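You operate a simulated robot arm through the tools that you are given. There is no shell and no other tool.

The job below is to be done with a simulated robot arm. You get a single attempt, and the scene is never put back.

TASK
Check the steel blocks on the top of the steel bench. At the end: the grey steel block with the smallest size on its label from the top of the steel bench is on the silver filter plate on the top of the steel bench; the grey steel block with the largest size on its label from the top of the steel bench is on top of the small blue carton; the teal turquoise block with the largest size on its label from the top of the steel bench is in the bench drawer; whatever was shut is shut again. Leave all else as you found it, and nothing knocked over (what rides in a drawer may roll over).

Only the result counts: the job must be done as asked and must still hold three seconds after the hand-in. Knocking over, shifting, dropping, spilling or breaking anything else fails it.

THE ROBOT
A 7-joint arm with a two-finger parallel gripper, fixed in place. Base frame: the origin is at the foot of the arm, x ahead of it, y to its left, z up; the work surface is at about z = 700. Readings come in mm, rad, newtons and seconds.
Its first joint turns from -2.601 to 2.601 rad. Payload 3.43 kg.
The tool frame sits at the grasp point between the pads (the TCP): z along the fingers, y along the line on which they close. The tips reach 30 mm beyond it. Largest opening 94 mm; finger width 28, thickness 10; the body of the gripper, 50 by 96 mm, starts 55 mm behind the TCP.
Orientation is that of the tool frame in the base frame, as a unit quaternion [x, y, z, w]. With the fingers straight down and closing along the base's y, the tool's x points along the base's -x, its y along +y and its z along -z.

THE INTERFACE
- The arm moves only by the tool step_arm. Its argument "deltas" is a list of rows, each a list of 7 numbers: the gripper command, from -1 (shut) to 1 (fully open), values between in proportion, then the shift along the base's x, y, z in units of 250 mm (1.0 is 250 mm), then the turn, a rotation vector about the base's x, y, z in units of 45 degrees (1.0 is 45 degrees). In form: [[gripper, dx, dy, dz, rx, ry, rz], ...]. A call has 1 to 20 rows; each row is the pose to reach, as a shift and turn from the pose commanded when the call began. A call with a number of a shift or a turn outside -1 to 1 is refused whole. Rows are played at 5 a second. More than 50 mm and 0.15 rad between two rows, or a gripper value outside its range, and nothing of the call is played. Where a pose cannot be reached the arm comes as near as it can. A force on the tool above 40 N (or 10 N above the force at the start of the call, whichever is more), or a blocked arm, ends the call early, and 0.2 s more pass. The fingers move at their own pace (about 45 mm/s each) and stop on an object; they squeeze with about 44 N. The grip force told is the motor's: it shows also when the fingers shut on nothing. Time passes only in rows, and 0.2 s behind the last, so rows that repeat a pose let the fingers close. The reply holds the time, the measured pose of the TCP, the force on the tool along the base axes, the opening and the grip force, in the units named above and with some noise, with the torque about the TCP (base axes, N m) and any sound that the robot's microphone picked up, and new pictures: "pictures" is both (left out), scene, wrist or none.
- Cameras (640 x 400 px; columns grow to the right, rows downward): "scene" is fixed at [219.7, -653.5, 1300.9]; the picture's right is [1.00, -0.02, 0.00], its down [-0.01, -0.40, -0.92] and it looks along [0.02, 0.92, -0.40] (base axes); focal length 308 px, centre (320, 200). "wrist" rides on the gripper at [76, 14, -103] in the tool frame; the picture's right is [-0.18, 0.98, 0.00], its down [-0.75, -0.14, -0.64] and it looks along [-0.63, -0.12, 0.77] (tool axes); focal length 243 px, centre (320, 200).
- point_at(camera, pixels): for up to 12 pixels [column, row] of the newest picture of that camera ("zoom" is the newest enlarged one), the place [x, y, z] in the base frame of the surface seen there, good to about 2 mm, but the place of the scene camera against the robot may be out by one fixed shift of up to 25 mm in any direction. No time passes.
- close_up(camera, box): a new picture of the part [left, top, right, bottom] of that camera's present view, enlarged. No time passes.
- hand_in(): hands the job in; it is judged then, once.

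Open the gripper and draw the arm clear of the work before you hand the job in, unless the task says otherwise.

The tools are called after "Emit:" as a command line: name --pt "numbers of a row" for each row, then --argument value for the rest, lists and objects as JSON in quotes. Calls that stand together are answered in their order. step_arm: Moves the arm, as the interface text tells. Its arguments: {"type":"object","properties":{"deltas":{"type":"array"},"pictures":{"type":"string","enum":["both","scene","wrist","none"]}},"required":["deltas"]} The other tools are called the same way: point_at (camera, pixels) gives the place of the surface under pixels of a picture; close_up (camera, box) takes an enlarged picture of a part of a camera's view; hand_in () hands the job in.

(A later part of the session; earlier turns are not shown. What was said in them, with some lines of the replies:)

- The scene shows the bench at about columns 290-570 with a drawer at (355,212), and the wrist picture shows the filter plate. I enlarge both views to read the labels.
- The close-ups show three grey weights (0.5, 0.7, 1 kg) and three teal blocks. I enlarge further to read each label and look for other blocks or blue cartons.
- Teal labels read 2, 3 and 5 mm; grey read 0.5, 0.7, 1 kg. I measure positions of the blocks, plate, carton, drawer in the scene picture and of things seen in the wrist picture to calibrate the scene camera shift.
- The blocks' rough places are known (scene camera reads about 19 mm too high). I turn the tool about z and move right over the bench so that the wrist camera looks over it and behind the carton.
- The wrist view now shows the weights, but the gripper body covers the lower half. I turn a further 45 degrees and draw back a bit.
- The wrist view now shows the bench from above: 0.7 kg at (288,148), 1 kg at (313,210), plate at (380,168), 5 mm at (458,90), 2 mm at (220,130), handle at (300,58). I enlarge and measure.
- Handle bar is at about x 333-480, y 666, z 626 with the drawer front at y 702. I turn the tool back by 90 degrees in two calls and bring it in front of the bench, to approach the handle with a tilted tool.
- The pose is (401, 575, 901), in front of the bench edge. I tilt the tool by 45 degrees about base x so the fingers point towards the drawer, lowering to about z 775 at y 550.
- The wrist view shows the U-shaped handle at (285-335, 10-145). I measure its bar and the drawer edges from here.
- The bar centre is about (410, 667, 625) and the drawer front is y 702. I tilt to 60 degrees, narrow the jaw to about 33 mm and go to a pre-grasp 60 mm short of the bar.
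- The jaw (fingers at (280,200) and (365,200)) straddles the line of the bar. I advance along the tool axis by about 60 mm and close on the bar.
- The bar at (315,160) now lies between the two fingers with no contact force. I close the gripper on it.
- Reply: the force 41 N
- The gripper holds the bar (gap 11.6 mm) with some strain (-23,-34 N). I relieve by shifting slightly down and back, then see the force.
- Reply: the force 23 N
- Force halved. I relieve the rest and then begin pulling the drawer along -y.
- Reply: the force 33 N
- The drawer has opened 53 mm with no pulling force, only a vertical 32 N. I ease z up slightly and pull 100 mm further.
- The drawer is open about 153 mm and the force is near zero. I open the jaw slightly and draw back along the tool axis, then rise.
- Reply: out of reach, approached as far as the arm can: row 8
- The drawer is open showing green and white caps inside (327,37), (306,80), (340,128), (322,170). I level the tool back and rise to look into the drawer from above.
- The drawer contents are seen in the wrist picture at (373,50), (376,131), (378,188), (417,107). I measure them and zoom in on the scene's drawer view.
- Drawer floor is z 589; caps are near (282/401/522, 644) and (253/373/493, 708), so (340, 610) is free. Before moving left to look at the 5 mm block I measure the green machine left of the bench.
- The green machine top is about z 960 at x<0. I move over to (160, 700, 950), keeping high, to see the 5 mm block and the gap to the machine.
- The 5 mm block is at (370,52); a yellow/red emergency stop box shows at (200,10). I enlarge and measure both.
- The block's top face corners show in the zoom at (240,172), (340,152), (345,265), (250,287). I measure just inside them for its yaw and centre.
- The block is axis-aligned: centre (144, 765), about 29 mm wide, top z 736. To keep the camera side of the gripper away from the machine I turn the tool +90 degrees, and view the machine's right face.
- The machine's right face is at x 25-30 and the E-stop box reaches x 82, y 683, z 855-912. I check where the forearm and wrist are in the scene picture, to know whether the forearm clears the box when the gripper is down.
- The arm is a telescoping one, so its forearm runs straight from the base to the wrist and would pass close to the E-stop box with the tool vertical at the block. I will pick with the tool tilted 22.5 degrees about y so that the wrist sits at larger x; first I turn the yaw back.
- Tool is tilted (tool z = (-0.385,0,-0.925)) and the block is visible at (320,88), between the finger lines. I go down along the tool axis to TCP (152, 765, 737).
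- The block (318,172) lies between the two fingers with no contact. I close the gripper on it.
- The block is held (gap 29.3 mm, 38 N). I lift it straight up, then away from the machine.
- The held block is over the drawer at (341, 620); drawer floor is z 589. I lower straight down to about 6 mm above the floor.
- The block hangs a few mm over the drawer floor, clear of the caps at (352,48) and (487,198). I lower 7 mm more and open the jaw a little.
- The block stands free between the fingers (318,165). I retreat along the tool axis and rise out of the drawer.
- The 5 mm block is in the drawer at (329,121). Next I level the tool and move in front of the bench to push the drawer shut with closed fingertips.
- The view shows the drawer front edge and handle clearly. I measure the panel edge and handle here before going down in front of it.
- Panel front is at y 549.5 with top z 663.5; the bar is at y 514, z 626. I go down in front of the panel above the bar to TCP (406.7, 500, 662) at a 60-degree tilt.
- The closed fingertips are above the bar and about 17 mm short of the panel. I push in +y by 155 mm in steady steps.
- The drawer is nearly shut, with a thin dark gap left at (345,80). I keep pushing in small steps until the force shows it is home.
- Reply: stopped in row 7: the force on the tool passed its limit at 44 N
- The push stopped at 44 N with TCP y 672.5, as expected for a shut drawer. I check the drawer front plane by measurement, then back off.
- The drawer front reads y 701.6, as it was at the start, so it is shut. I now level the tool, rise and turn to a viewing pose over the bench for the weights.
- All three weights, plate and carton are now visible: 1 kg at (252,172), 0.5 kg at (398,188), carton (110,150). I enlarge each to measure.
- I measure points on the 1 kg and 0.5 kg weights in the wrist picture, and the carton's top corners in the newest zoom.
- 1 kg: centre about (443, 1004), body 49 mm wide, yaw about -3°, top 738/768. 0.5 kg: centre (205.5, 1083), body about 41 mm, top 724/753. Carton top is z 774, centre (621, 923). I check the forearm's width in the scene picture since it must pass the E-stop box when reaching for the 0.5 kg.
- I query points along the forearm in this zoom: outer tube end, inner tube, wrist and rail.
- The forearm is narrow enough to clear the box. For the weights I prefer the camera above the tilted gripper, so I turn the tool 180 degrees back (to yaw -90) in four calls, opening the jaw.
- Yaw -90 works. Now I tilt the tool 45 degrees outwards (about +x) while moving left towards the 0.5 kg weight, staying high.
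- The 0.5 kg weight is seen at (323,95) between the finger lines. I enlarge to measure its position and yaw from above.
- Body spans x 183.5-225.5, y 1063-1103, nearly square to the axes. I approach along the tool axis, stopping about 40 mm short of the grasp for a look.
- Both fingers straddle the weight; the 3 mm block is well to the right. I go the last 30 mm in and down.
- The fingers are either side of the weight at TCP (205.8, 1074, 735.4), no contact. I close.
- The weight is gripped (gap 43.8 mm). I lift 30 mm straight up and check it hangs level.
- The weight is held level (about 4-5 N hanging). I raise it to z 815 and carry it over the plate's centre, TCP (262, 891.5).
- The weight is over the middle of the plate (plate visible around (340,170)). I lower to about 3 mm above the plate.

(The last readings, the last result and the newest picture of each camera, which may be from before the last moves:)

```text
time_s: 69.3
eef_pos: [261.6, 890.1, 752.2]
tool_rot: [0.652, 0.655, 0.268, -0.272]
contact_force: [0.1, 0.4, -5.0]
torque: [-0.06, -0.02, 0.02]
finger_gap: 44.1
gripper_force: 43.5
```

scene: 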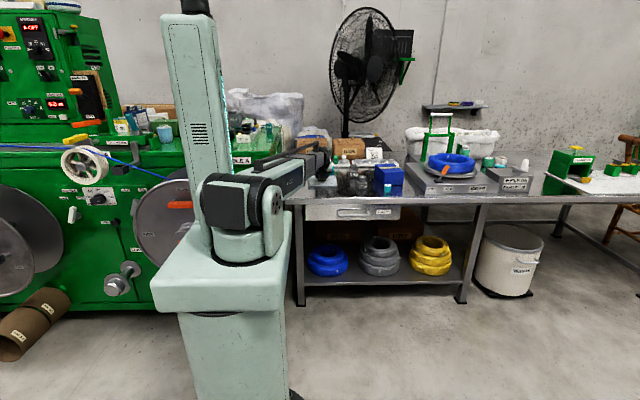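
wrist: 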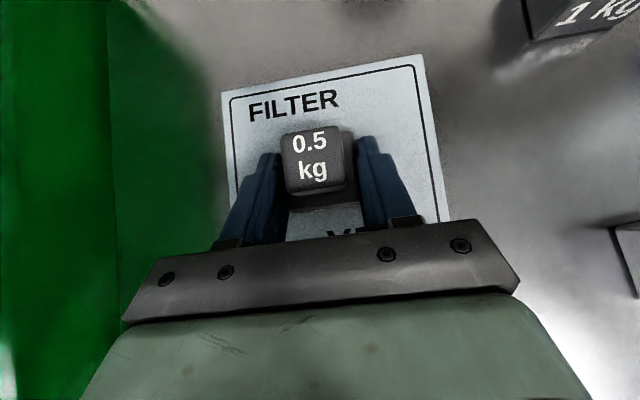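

Force still shows the hanging weight (-5 N), so not yet touching. I lower 2 mm more and read the force.

Emit:
step_arm --pt "-1 0 0 -0.004 0 0 0" --pt "-1 0 0 -0.008 0 0 0" --pt "-1 0 0 -0.008 0 0 0" --pictures "none"

```text
time_s: 70.1
eef_pos: [260.7, 890.2, 750.9]
tool_rot: [0.653, 0.654, 0.269, -0.271]
contact_force: [-0.5, -0.2, -5.0]
torque: [-0.09, -0.01, 0.07]
finger_gap: 43.6
gripper_force: 43.8
```

Still hanging freely at z 750.9. I lower another 2 mm.

Emit:
step_arm --pt "-1 0 0 -0.004 0 0 0" --pt "-1 0 0 -0.008 0 0 0" --pt "-1 0 0 -0.008 0 0 0" --pictures "wrist"

```text
time_s: 70.9
eef_pos: [261.5, 889.6, 749.5]
tool_rot: [0.652, 0.654, 0.27, -0.272]
contact_force: [-0.1, -1.3, 4.5]
torque: [-0.05, -0.14, 0.0]
finger_gap: 43.8
gripper_force: 43.8
```

wrist: 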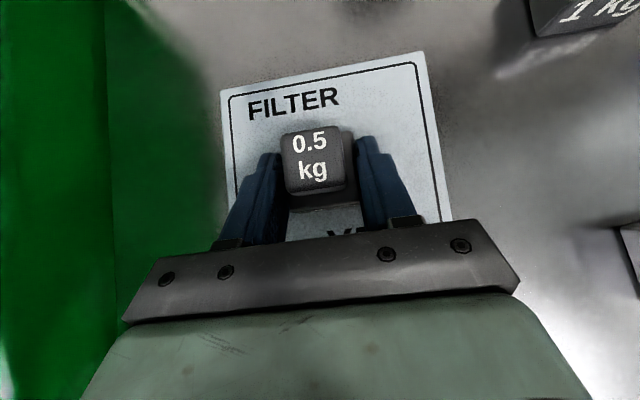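

Now the force reversed to +4.5 N: the weight rests on the plate. I open the jaw and hold still.

Emit:
step_arm --pt "0.2 0 0 0 0 0 0" --pt "0.6 0 0 0 0 0 0" --pt "0.8 0 0 0 0 0 0" --pt "0.8 0 0 0 0 0 0" --pictures "wrist"

```text
time_s: 71.9
eef_pos: [262.0, 890.2, 749.7]
tool_rot: [0.652, 0.655, 0.269, -0.272]
contact_force: [0.7, 0.7, -0.4]
torque: [-0.02, -0.02, 0.0]
finger_gap: 84.6
gripper_force: 0.0
```

wrist: 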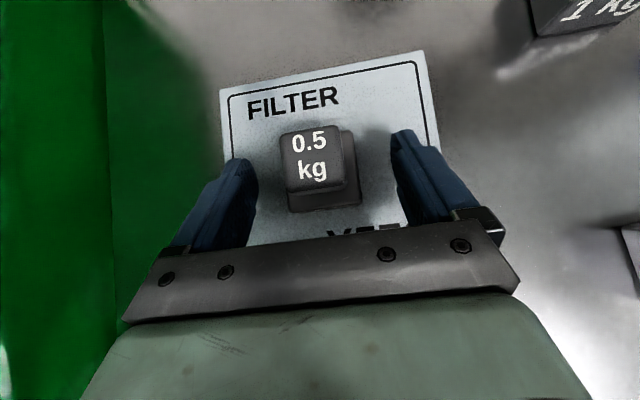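

The weight stands alone on the plate. I retreat along the tool axis and rise.

Emit:
step_arm --pt "0.8 0 -0.08 0.08 0 0 0" --pt "1 0 -0.18 0.18 0 0 0" --pt "1 0 -0.28 0.29 0 0 0" --pt "1 0 -0.32 0.42 0 0 0" --pt "1 0 -0.32 0.56 0 0 0" --pt "1 0 -0.32 0.56 0 0 0" --pictures "both"

```text
time_s: 73.3
eef_pos: [262.2, 810.1, 890.4]
tool_rot: [0.652, 0.655, 0.269, -0.271]
contact_force: [0.2, -0.5, -0.4]
torque: [0.04, 0.02, 0.04]
finger_gap: 94.2
gripper_force: 0.2
```

scene: 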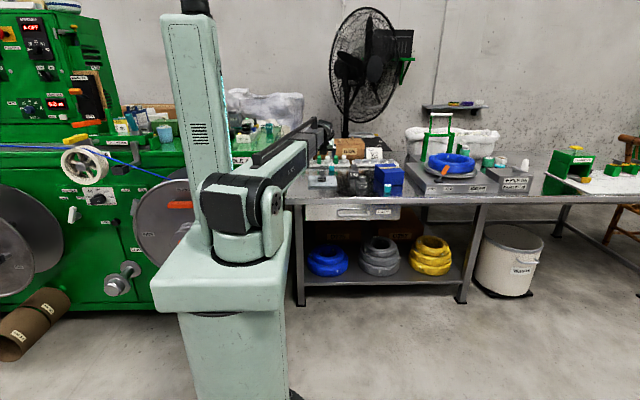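
wrist: 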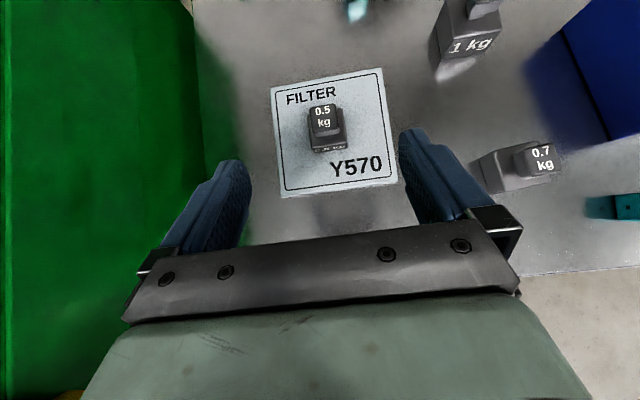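

The 0.5 kg stands in the middle of the plate at (325,128). I move over towards the 1 kg weight, turning the tool by -3 degrees to match its yaw.

Emit:
step_arm --pt "1 0.1 0.04 0 0 0 -0.02" --pt "1 0.22 0.08 0 0 0 -0.04" --pt "1 0.36 0.12 0 0 0 -0.067" --pt "1 0.5 0.18 -0.03 0 0 -0.067" --pt "1 0.62 0.24 -0.06 0 0 -0.067" --pt "1 0.724 0.28 -0.08 0 0 -0.067" --pt "1 0.724 0.28 -0.08 0 0 -0.067" --pictures "both"

```text
time_s: 74.9
eef_pos: [443.7, 880.4, 869.5]
tool_rot: [0.669, 0.637, 0.277, -0.265]
contact_force: [-0.1, -0.3, -0.1]
torque: [-0.01, 0.02, -0.04]
finger_gap: 93.9
gripper_force: 0.1
```

scene: 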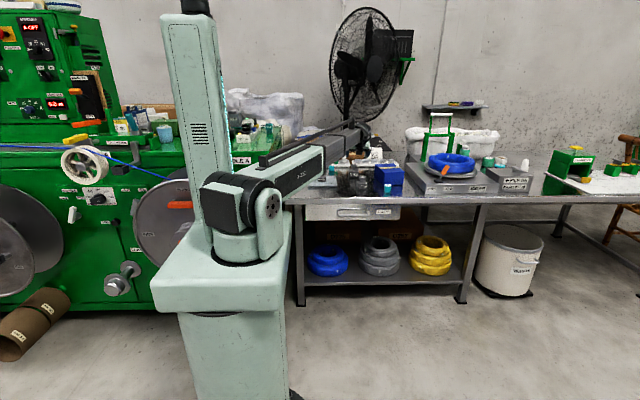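
wrist: 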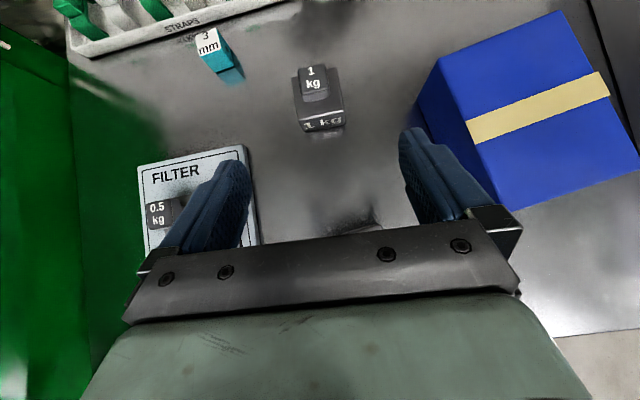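

The 1 kg weight shows at (318,98) and the carton to its right. I enlarge to measure the weight again.

Emit:
close_up --camera "wrist" --box '[275, 50, 365, 140]'

```text
4.44 times, centred on (320, 95) of wrist
```

zoom: 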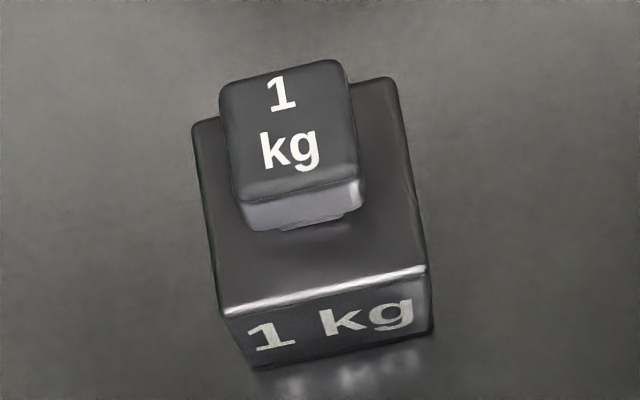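

Emit:
point_at --camera "zoom" --pixels '[[226, 302], [418, 268], [392, 90], [200, 130], [205, 180], [410, 180], [238, 355], [425, 325], [240, 190], [345, 170], [335, 75], [230, 95]]'

```text
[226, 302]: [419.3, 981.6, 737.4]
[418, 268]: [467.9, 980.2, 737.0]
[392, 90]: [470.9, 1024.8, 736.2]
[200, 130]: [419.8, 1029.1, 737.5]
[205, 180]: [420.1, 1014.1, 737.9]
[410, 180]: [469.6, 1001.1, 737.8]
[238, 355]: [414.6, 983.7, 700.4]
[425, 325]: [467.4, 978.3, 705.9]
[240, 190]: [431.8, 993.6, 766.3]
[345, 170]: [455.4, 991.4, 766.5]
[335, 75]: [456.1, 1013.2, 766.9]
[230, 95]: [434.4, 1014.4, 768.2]
```

Body spans x 418-470, y 980-1029, centre (444, 1004.5). I approach along the tool axis to about 40 mm short.

Emit:
step_arm --pt "1 0 0.04 -0.12 0 0 0" --pt "1 0 0.12 -0.2 0 0 0" --pt "1 0 0.2 -0.28 0 0 0" --pt "1 0 0.27 -0.35 0 0 0" --pt "1 0 0.34 -0.42 0 0 0" --pt "1 0 0.34 -0.42 0 0 0" --pictures "both"

```text
time_s: 76.3
eef_pos: [441.8, 965.5, 764.5]
tool_rot: [0.669, 0.637, 0.276, -0.265]
contact_force: [0.5, -0.1, -0.5]
torque: [-0.02, 0.01, 0.02]
finger_gap: 94.1
gripper_force: 0.1
```

scene: 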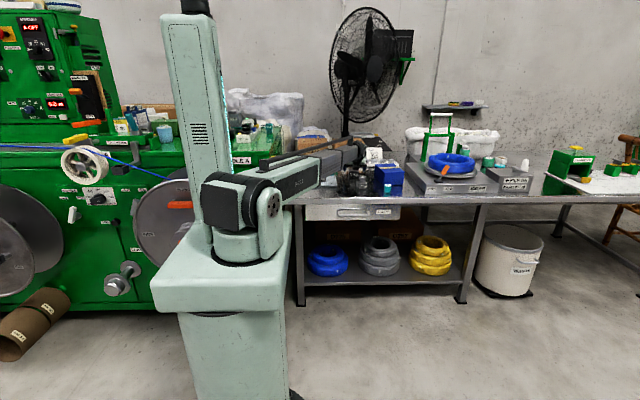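
wrist: 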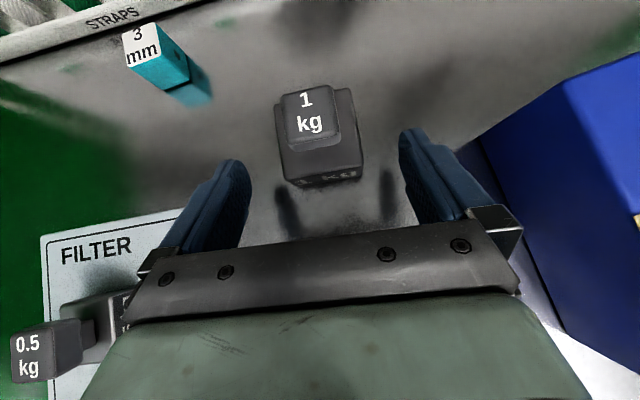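

The weight is centred between the fingers, and the carton is clear of the right finger. I go the last 28 mm in and down.

Emit:
step_arm --pt "1 0.006 0.04 -0.041 0 0 0" --pt "1 0.006 0.08 -0.082 0 0 0" --pt "1 0.006 0.105 -0.107 0 0 0" --pt "1 0.006 0.114 -0.116 0 0 0" --pt "1 0.006 0.114 -0.116 0 0 0" --pictures "wrist"

```text
time_s: 77.5
eef_pos: [444.0, 994.6, 735.3]
tool_rot: [0.669, 0.637, 0.276, -0.265]
contact_force: [-0.4, 0.3, 0.1]
torque: [0.04, 0.0, -0.01]
finger_gap: 93.9
gripper_force: 0.1
```

wrist: 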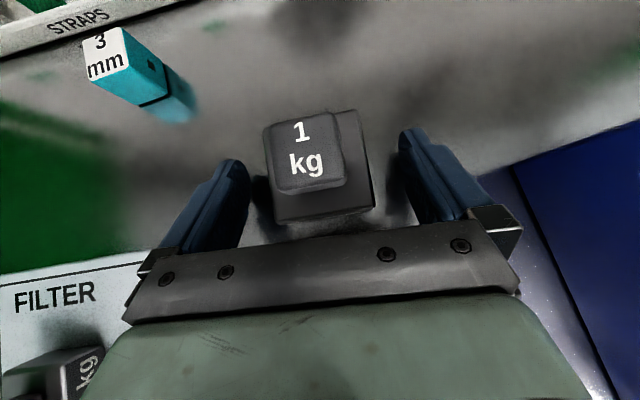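

The pose is (444, 994.6, 735.3) with no contact. I close on the weight.

Emit:
step_arm --pt "-1 0 0 0 0 0 0" --pt "-1 0 0 0 0 0 0" --pt "-1 0 0 0 0 0 0" --pt "-1 0 0 0 0 0 0" --pt "-1 0 0 0 0 0 0" --pictures "wrist"

```text
time_s: 78.7
eef_pos: [445.1, 994.3, 735.2]
tool_rot: [0.669, 0.637, 0.276, -0.265]
contact_force: [1.9, -0.7, 0.6]
torque: [0.06, 0.16, 0.02]
finger_gap: 58.2
gripper_force: 44.2
```

wrist: 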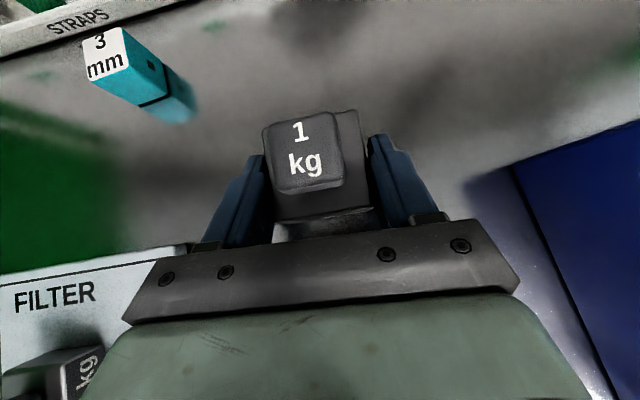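

The gap reads 58.2 mm, a bit more than the 52 mm I measured. I enlarge to see how the pads sit on the weight.

Emit:
close_up --camera "wrist" --box '[200, 90, 440, 250]'

Emit:
point_at --camera "wrist" --pixels '[[345, 115], [356, 115], [362, 160], [368, 200], [280, 215], [275, 200], [300, 214], [370, 206], [350, 150], [266, 130], [262, 165], [320, 225]]'

```text
2.50 times, centred on (320, 170) of wrist
```

zoom: 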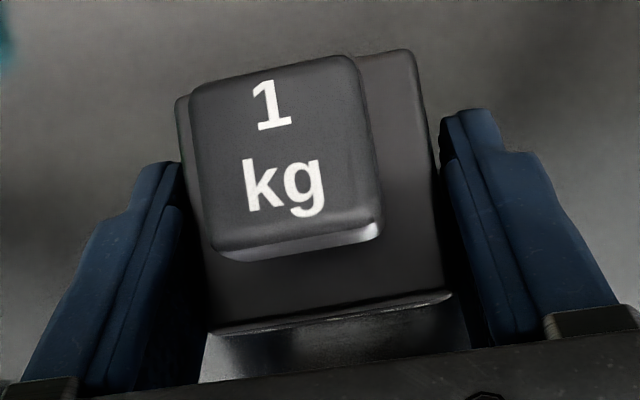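

```text
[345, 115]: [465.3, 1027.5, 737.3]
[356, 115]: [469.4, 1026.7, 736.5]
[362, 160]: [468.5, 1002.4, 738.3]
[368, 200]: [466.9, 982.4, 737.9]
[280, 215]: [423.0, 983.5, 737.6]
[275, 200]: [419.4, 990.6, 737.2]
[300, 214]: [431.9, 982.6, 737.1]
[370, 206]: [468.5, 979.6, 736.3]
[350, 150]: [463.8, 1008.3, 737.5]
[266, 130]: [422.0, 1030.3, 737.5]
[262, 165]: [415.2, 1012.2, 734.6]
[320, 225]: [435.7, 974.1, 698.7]
```

The body looks to be held low on its sides with small gaps at the top edge. I lift only 4 mm first and read the force.

Emit:
step_arm --pt "-1 0 0 0.008 0 0 0" --pt "-1 0 0 0.016 0 0 0" --pt "-1 0 0 0.016 0 0 0" --pt "-1 0 0 0.016 0 0 0" --pictures "wrist"

Emit:
close_up --camera "wrist" --box '[200, 90, 440, 250]'

```text
time_s: 79.7
eef_pos: [444.3, 993.7, 739.4]
tool_rot: [0.67, 0.637, 0.276, -0.264]
contact_force: [-1.2, 0.9, -10.2]
torque: [-0.1, 0.01, 0.01]
finger_gap: 58.1
gripper_force: 43.8
```

wrist: 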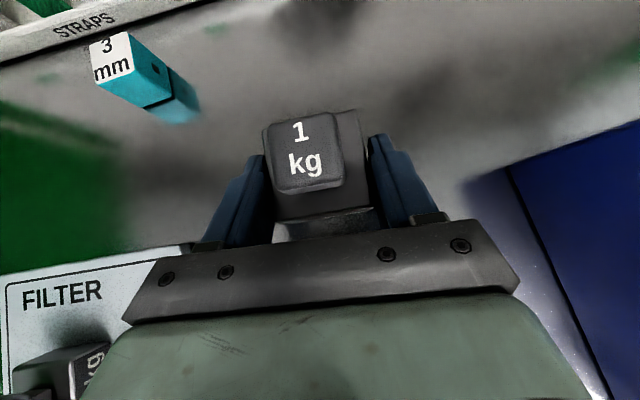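

```text
2.50 times, centred on (320, 170) of wrist
```

zoom: 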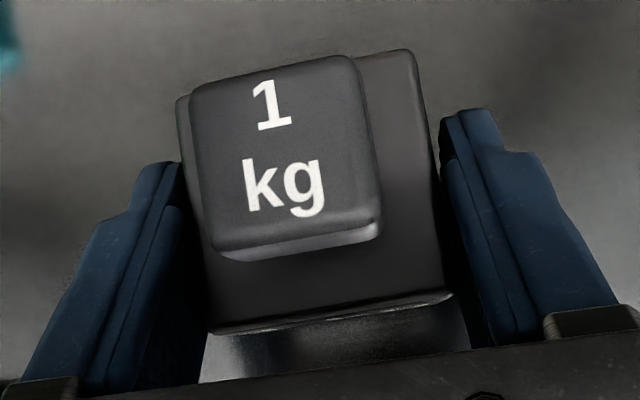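

The full 10 N of the weight is carried and the grip is steady. I lift straight up to z 835 so that the weight clears the carton top (774).

Emit:
step_arm --pt "-1 0 0 0.06 0 0 0" --pt "-1 0 0 0.14 0 0 0" --pt "-1 0 0 0.24 0 0 0" --pt "-1 0 0 0.34 0 0 0" --pt "-1 0 0 0.4 0 0 0" --pt "-1 0 0 0.4 0 0 0" --pictures "both"

Emit:
point_at --camera "scene" --pixels '[[412, 165], [412, 185], [418, 190], [425, 175], [440, 185], [400, 165], [420, 168], [430, 160], [405, 190], [375, 165]]'

```text
time_s: 81.1
eef_pos: [444.9, 993.0, 839.5]
tool_rot: [0.669, 0.637, 0.275, -0.265]
contact_force: [0.3, 0.5, -9.8]
torque: [-0.1, -0.02, 0.0]
finger_gap: 58.3
gripper_force: 44.2
```

scene: 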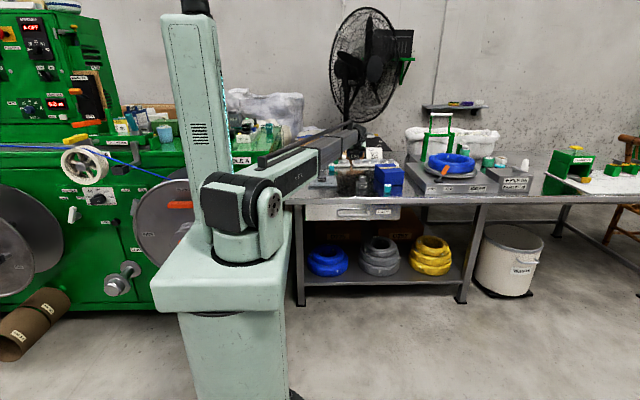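
wrist: 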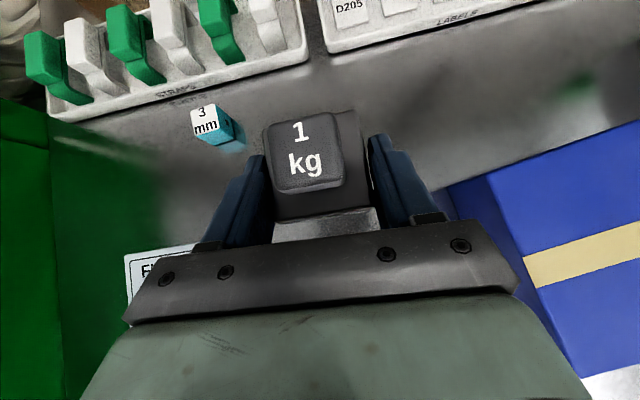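

```text
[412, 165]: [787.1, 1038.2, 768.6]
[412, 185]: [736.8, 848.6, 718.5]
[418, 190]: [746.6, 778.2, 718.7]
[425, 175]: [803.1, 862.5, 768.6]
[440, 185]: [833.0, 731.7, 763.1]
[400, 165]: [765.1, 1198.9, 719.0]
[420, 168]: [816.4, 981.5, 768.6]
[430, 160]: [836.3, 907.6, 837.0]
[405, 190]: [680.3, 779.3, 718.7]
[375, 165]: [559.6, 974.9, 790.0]
```

The WRAP base starts at x about 740, so it is clear. I carry the weight over the carton, turning the tool -20 degrees to stay within reach: TCP (615.5, 902, 839).

Emit:
step_arm --pt "-1 0.08 -0.02 0.02 0 0 -0.06" --pt "-1 0.19 -0.08 0.02 0 0 -0.14" --pt "-1 0.31 -0.14 0.02 0 0 -0.22" --pt "-1 0.43 -0.21 0.02 0 0 -0.3" --pt "-1 0.55 -0.28 0.02 0 0 -0.38" --pt "-1 0.64 -0.34 0.02 0 0 -0.444" --pt "-1 0.682 -0.364 0.02 0 0 -0.444" --pt "-1 0.682 -0.364 0.02 0 0 -0.444" --pictures "both"

```text
time_s: 82.9
eef_pos: [616.6, 903.2, 842.8]
tool_rot: [0.77, 0.512, 0.317, -0.213]
contact_force: [-0.1, 0.5, -10.3]
torque: [-0.11, 0.06, -0.01]
finger_gap: 58.0
gripper_force: 43.7
```

scene: 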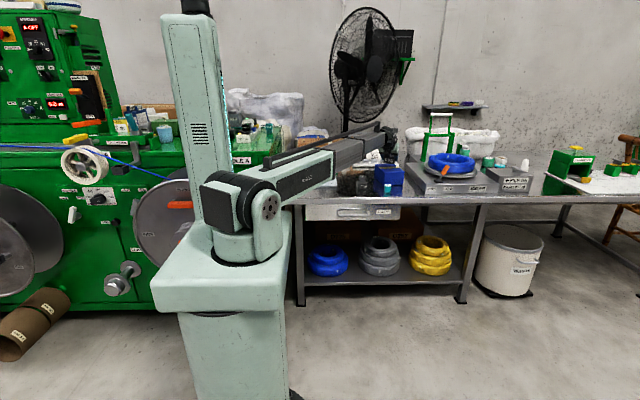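
wrist: 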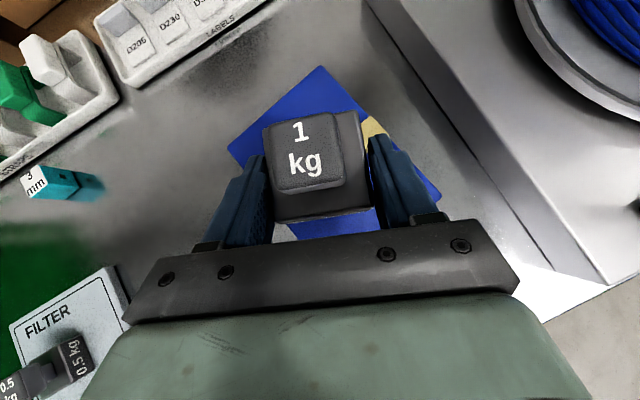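

The 1 kg is above the carton; carton corners show at (320,68), (232,150), (438,198). I measure them against the weight's position.

Emit:
point_at --camera "wrist" --pixels '[[320, 70], [233, 150], [437, 196], [330, 228], [305, 150], [350, 195], [300, 95], [285, 215], [360, 215], [272, 218], [368, 210], [358, 118]]'

```text
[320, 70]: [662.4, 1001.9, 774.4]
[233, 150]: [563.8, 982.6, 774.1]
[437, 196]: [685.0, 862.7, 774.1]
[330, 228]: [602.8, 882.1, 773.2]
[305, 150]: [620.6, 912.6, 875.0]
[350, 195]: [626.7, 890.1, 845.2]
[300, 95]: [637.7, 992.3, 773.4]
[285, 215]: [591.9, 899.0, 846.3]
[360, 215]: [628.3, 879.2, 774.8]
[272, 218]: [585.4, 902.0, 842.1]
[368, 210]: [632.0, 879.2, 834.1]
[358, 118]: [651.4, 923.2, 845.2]
```

The weight's body centre is (618, 912), carton centre (623, 924): well inside. I lower 29 mm to just above the carton top.

Emit:
step_arm --pt "-1 0 0 -0.04 0 0 0" --pt "-1 0 0 -0.08 0 0 0" --pt "-1 0 0 -0.105 0 0 0" --pt "-1 0 0 -0.116 0 0 0" --pt "-1 0 0 -0.116 0 0 0" --pictures "both"

```text
time_s: 84.1
eef_pos: [615.1, 902.4, 814.5]
tool_rot: [0.77, 0.511, 0.317, -0.212]
contact_force: [0.3, -0.4, -10.1]
torque: [-0.11, 0.04, -0.03]
finger_gap: 58.2
gripper_force: 43.9
```

scene: 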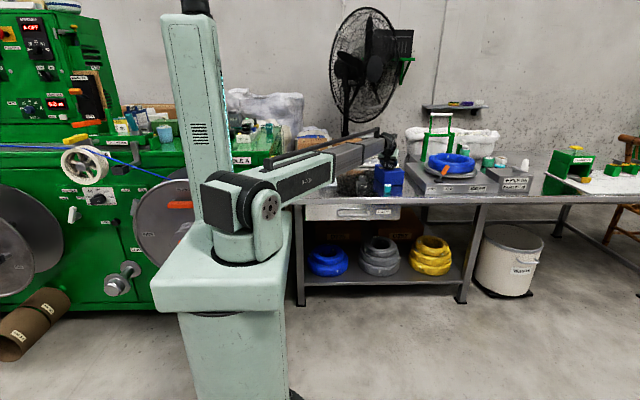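
wrist: 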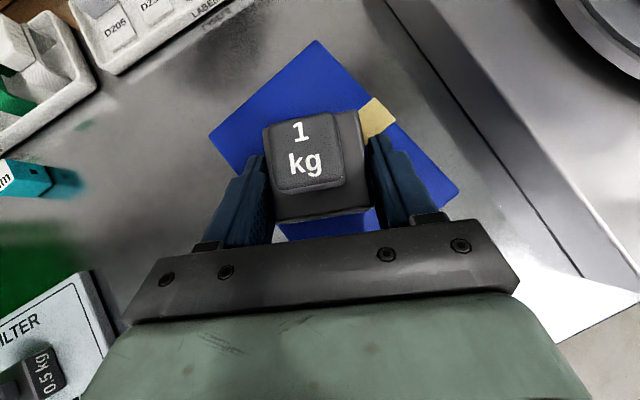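

Still hanging free (-10 N) at z 814.5. I lower by 3 mm in small steps and read the force.

Emit:
step_arm --pt "-1 0 0 -0.004 0 0 0" --pt "-1 0 0 -0.008 0 0 0" --pt "-1 0 0 -0.012 0 0 0" --pt "-1 0 0 -0.012 0 0 0" --pictures "none"

```text
time_s: 85.1
eef_pos: [614.1, 903.2, 810.5]
tool_rot: [0.769, 0.512, 0.318, -0.213]
contact_force: [-0.5, 0.7, -10.1]
torque: [-0.08, 0.04, -0.02]
finger_gap: 58.0
gripper_force: 44.0
```

Still hanging at z 810.5; the weight's bottom should be about 1 mm above the carton. I lower 1.5 mm more.

Emit:
step_arm --pt "-1 0 0 -0.003 0 0 0" --pt "-1 0 0 -0.006 0 0 0" --pt "-1 0 0 -0.006 0 0 0" --pictures "none"

```text
time_s: 85.9
eef_pos: [614.5, 903.5, 809.9]
tool_rot: [0.77, 0.511, 0.317, -0.212]
contact_force: [-0.5, -0.1, -9.1]
torque: [-0.07, 0.06, 0.0]
finger_gap: 57.9
gripper_force: 44.1
```

The force is just beginning to fall (-9.1 N). I lower another 1.25 mm.

Emit:
step_arm --pt "-1 0 0 -0.003 0 0 0" --pt "-1 0 0 -0.005 0 0 0" --pt "-1 0 0 -0.005 0 0 0" --pictures "wrist"

```text
time_s: 86.7
eef_pos: [615.9, 902.5, 811.2]
tool_rot: [0.77, 0.511, 0.318, -0.213]
contact_force: [0.4, 0.6, -0.1]
torque: [0.16, 0.21, 0.04]
finger_gap: 58.1
gripper_force: 44.3
```

wrist: 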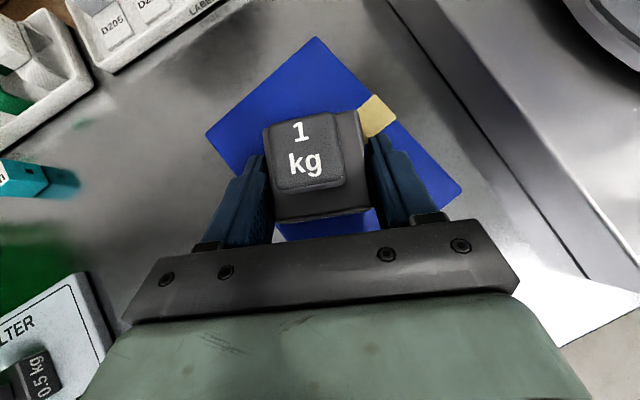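

The weight is now borne by the carton (-0.1 N on the tool). I open the jaw while holding still.

Emit:
step_arm --pt "0.4 0 0 0 0 0 0" --pt "0.7 0 0 0 0 0 0" --pt "1 0 0 0 0 0 0" --pt "1 0 0 0 0 0 0" --pictures "both"

```text
time_s: 87.7
eef_pos: [615.2, 903.2, 809.5]
tool_rot: [0.77, 0.511, 0.318, -0.213]
contact_force: [-0.1, 0.4, -0.1]
torque: [-0.01, -0.01, 0.01]
finger_gap: 94.2
gripper_force: 0.1
```

scene: 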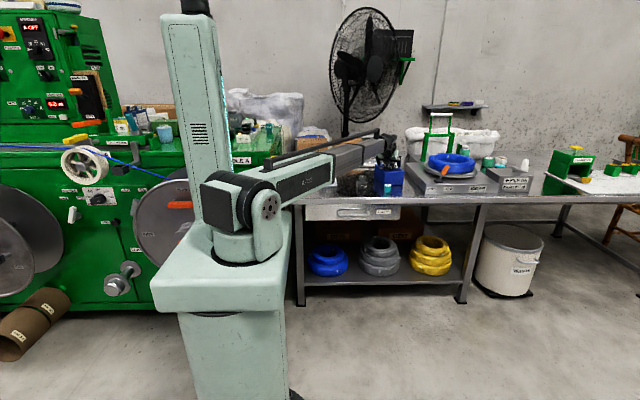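
wrist: 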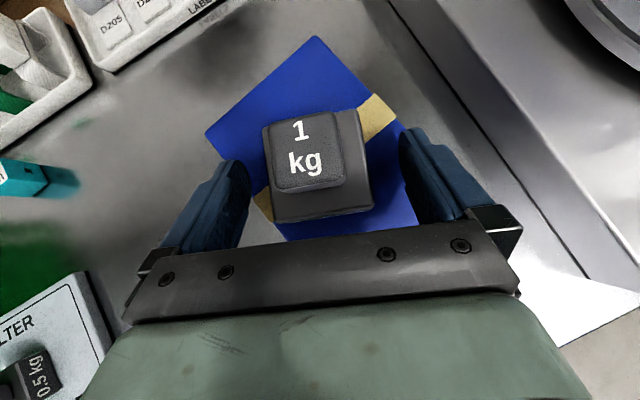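

The weight stands on the carton free of the fingers. I retreat along the tool axis and then rise.

Emit:
step_arm --pt "1 -0.03 -0.072 0.078 0 0 0" --pt "1 -0.06 -0.144 0.156 0 0 0" --pt "1 -0.09 -0.216 0.234 0 0 0" --pt "1 -0.12 -0.288 0.311 0 0 0" --pt "1 -0.15 -0.34 0.42 0 0 0" --pt "1 -0.18 -0.36 0.54 0 0 0" --pt "1 -0.18 -0.36 0.54 0 0 0" --pictures "both"

```text
time_s: 89.3
eef_pos: [568.9, 812.9, 944.5]
tool_rot: [0.77, 0.511, 0.317, -0.212]
contact_force: [-0.5, 0.1, 0.3]
torque: [0.01, -0.01, -0.02]
finger_gap: 94.1
gripper_force: 0.0
```

scene: 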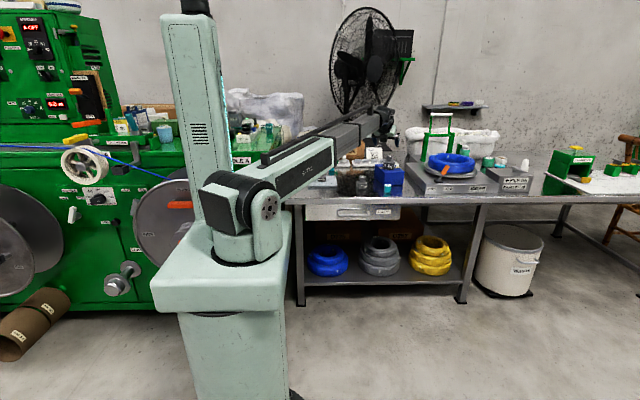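
wrist: 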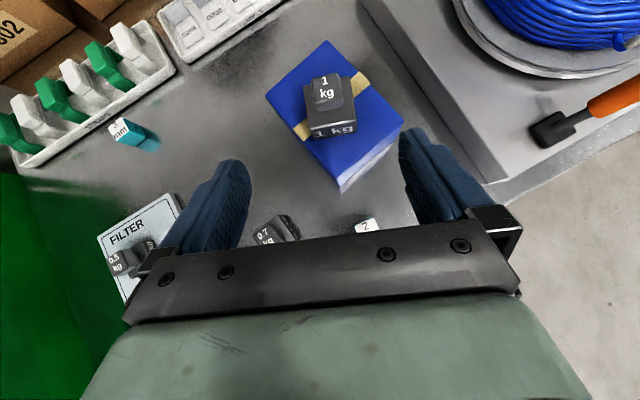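

Both weights stand where they should. I level the tool and draw the arm back up and left so that the scene camera can see the whole bench.

Emit:
step_arm --pt "1 -0.08 0 0.04 -0.15 0.064 0" --pt "1 -0.16 0 0.08 -0.3 0.128 0" --pt "1 -0.24 0 0.12 -0.46 0.195 0" --pt "1 -0.34 -0.02 0.16 -0.61 0.26 0" --pt "1 -0.44 -0.06 0.2 -0.77 0.325 0" --pt "1 -0.54 -0.1 0.24 -0.92 0.39 0" --pt "1 -0.66 -0.15 0.28 -0.92 0.39 0" --pt "1 -0.8 -0.2 0.3 -0.92 0.39 0" --pt "1 -0.9 -0.25 0.3 -0.92 0.39 0" --pt "1 -0.9 -0.25 0.3 -0.92 0.39 0" --pictures "both"

Emit:
close_up --camera "scene" --box '[280, 130, 420, 225]'

Emit:
close_up --camera "scene" --box '[400, 110, 560, 215]'

```text
time_s: 91.5
eef_pos: [399.9, 724.9, 1019.5]
tool_rot: [0.81, 0.587, -0.001, -0.001]
contact_force: [0.4, 0.4, 0.5]
torque: [0.03, 0.02, -0.01]
finger_gap: 94.0
gripper_force: 0.1
out of reach, approached as far as the arm can: row 4, 5, 6, 7, 8, 9, 10
```

scene: 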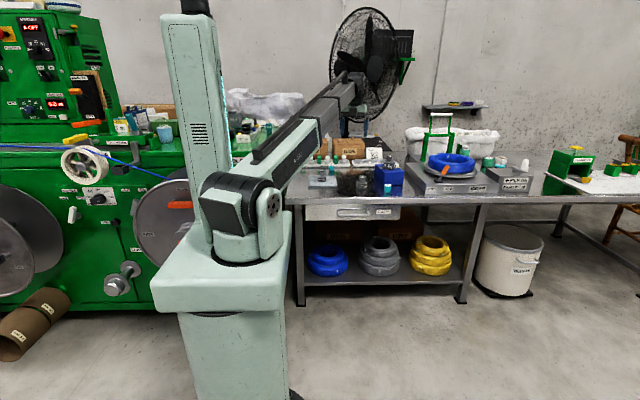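
wrist: 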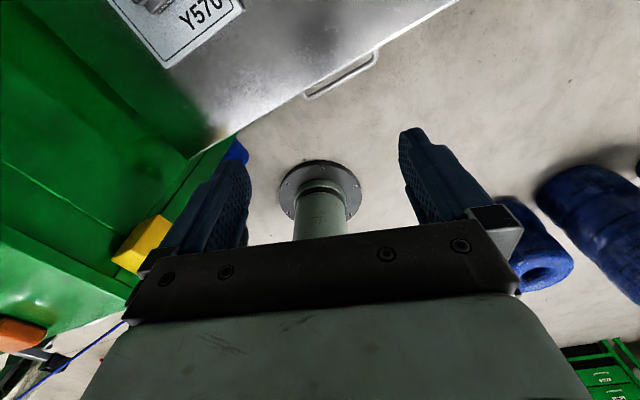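

```text
4.21 times, centred on (350, 178) of scene
```

zoom: 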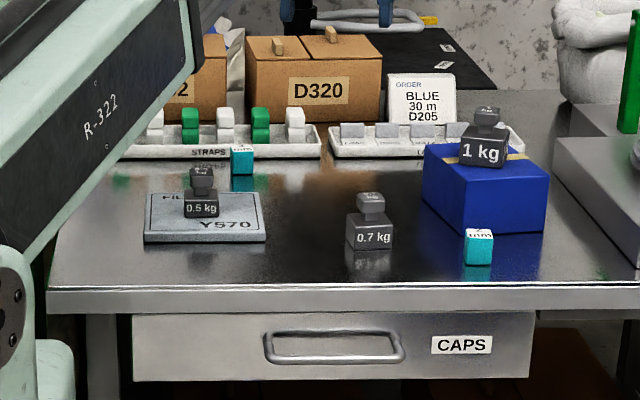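

```text
3.81 times, centred on (480, 162) of scene
```

zoom: 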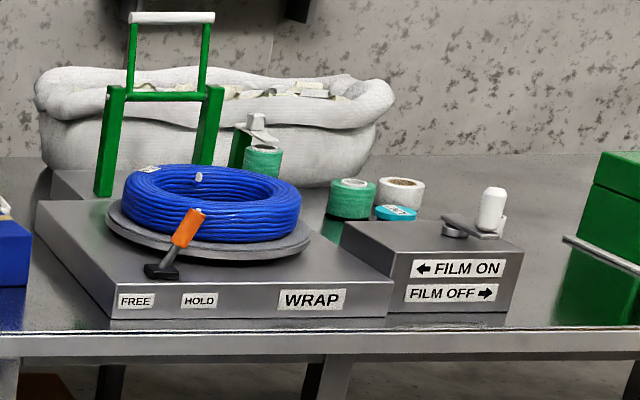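

All looks as asked: 0.5 kg on the plate, 1 kg on the carton, drawer shut. Before handing in, I check the far right of the bench for any further labelled blocks.

Emit:
close_up --camera "scene" --box '[560, 140, 640, 200]'

Emit:
close_up --camera "scene" --box '[460, 140, 540, 200]'

Emit:
point_at --camera "scene" --pixels '[[340, 212], [380, 212], [355, 218], [387, 160], [324, 178], [325, 187], [382, 190]]'

```text
6.67 times, centred on (600, 170) of scene
```

zoom: 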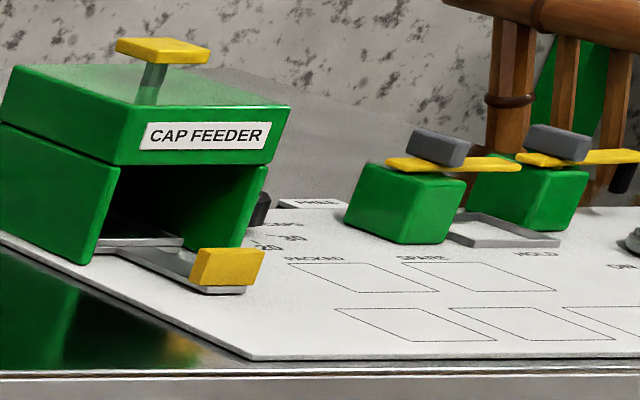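

```text
6.67 times, centred on (500, 170) of scene
```

zoom: 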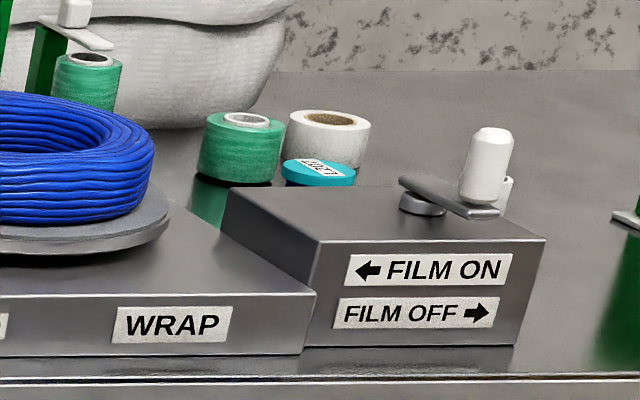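

```text
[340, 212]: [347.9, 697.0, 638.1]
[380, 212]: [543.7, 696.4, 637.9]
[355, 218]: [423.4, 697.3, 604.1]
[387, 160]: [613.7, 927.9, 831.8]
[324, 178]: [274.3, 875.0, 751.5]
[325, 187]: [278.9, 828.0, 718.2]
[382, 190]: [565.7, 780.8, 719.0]
```

No further labelled steel blocks on the right side; the drawer front reads the same as at the start (y about 697 in the scene camera). The gripper is open and the arm is high and clear, so I hand in.

Emit:
hand_in

```text
The job is handed in.
```

The job is finished and handed in, and the last pictures show everything as the task asked:

- **Smallest grey block (0.5 kg):** it stands in the middle of the silver filter plate.
- **Largest grey block (1 kg):** it stands on top of the small blue carton, well inside the edges.
- **Largest teal block (5 mm):** it is in the bench drawer, on the floor between the caps.
- **Drawer:** it is shut again, pushed until it stopped. Its front measures where it did at the start, to within about 1.5 mm.

The 0.7 kg, 2 mm and 3 mm blocks were not touched, and nothing was knocked over. I found no other labelled steel blocks on the bench. The gripper was open and the arm clear of the bench at hand-in.
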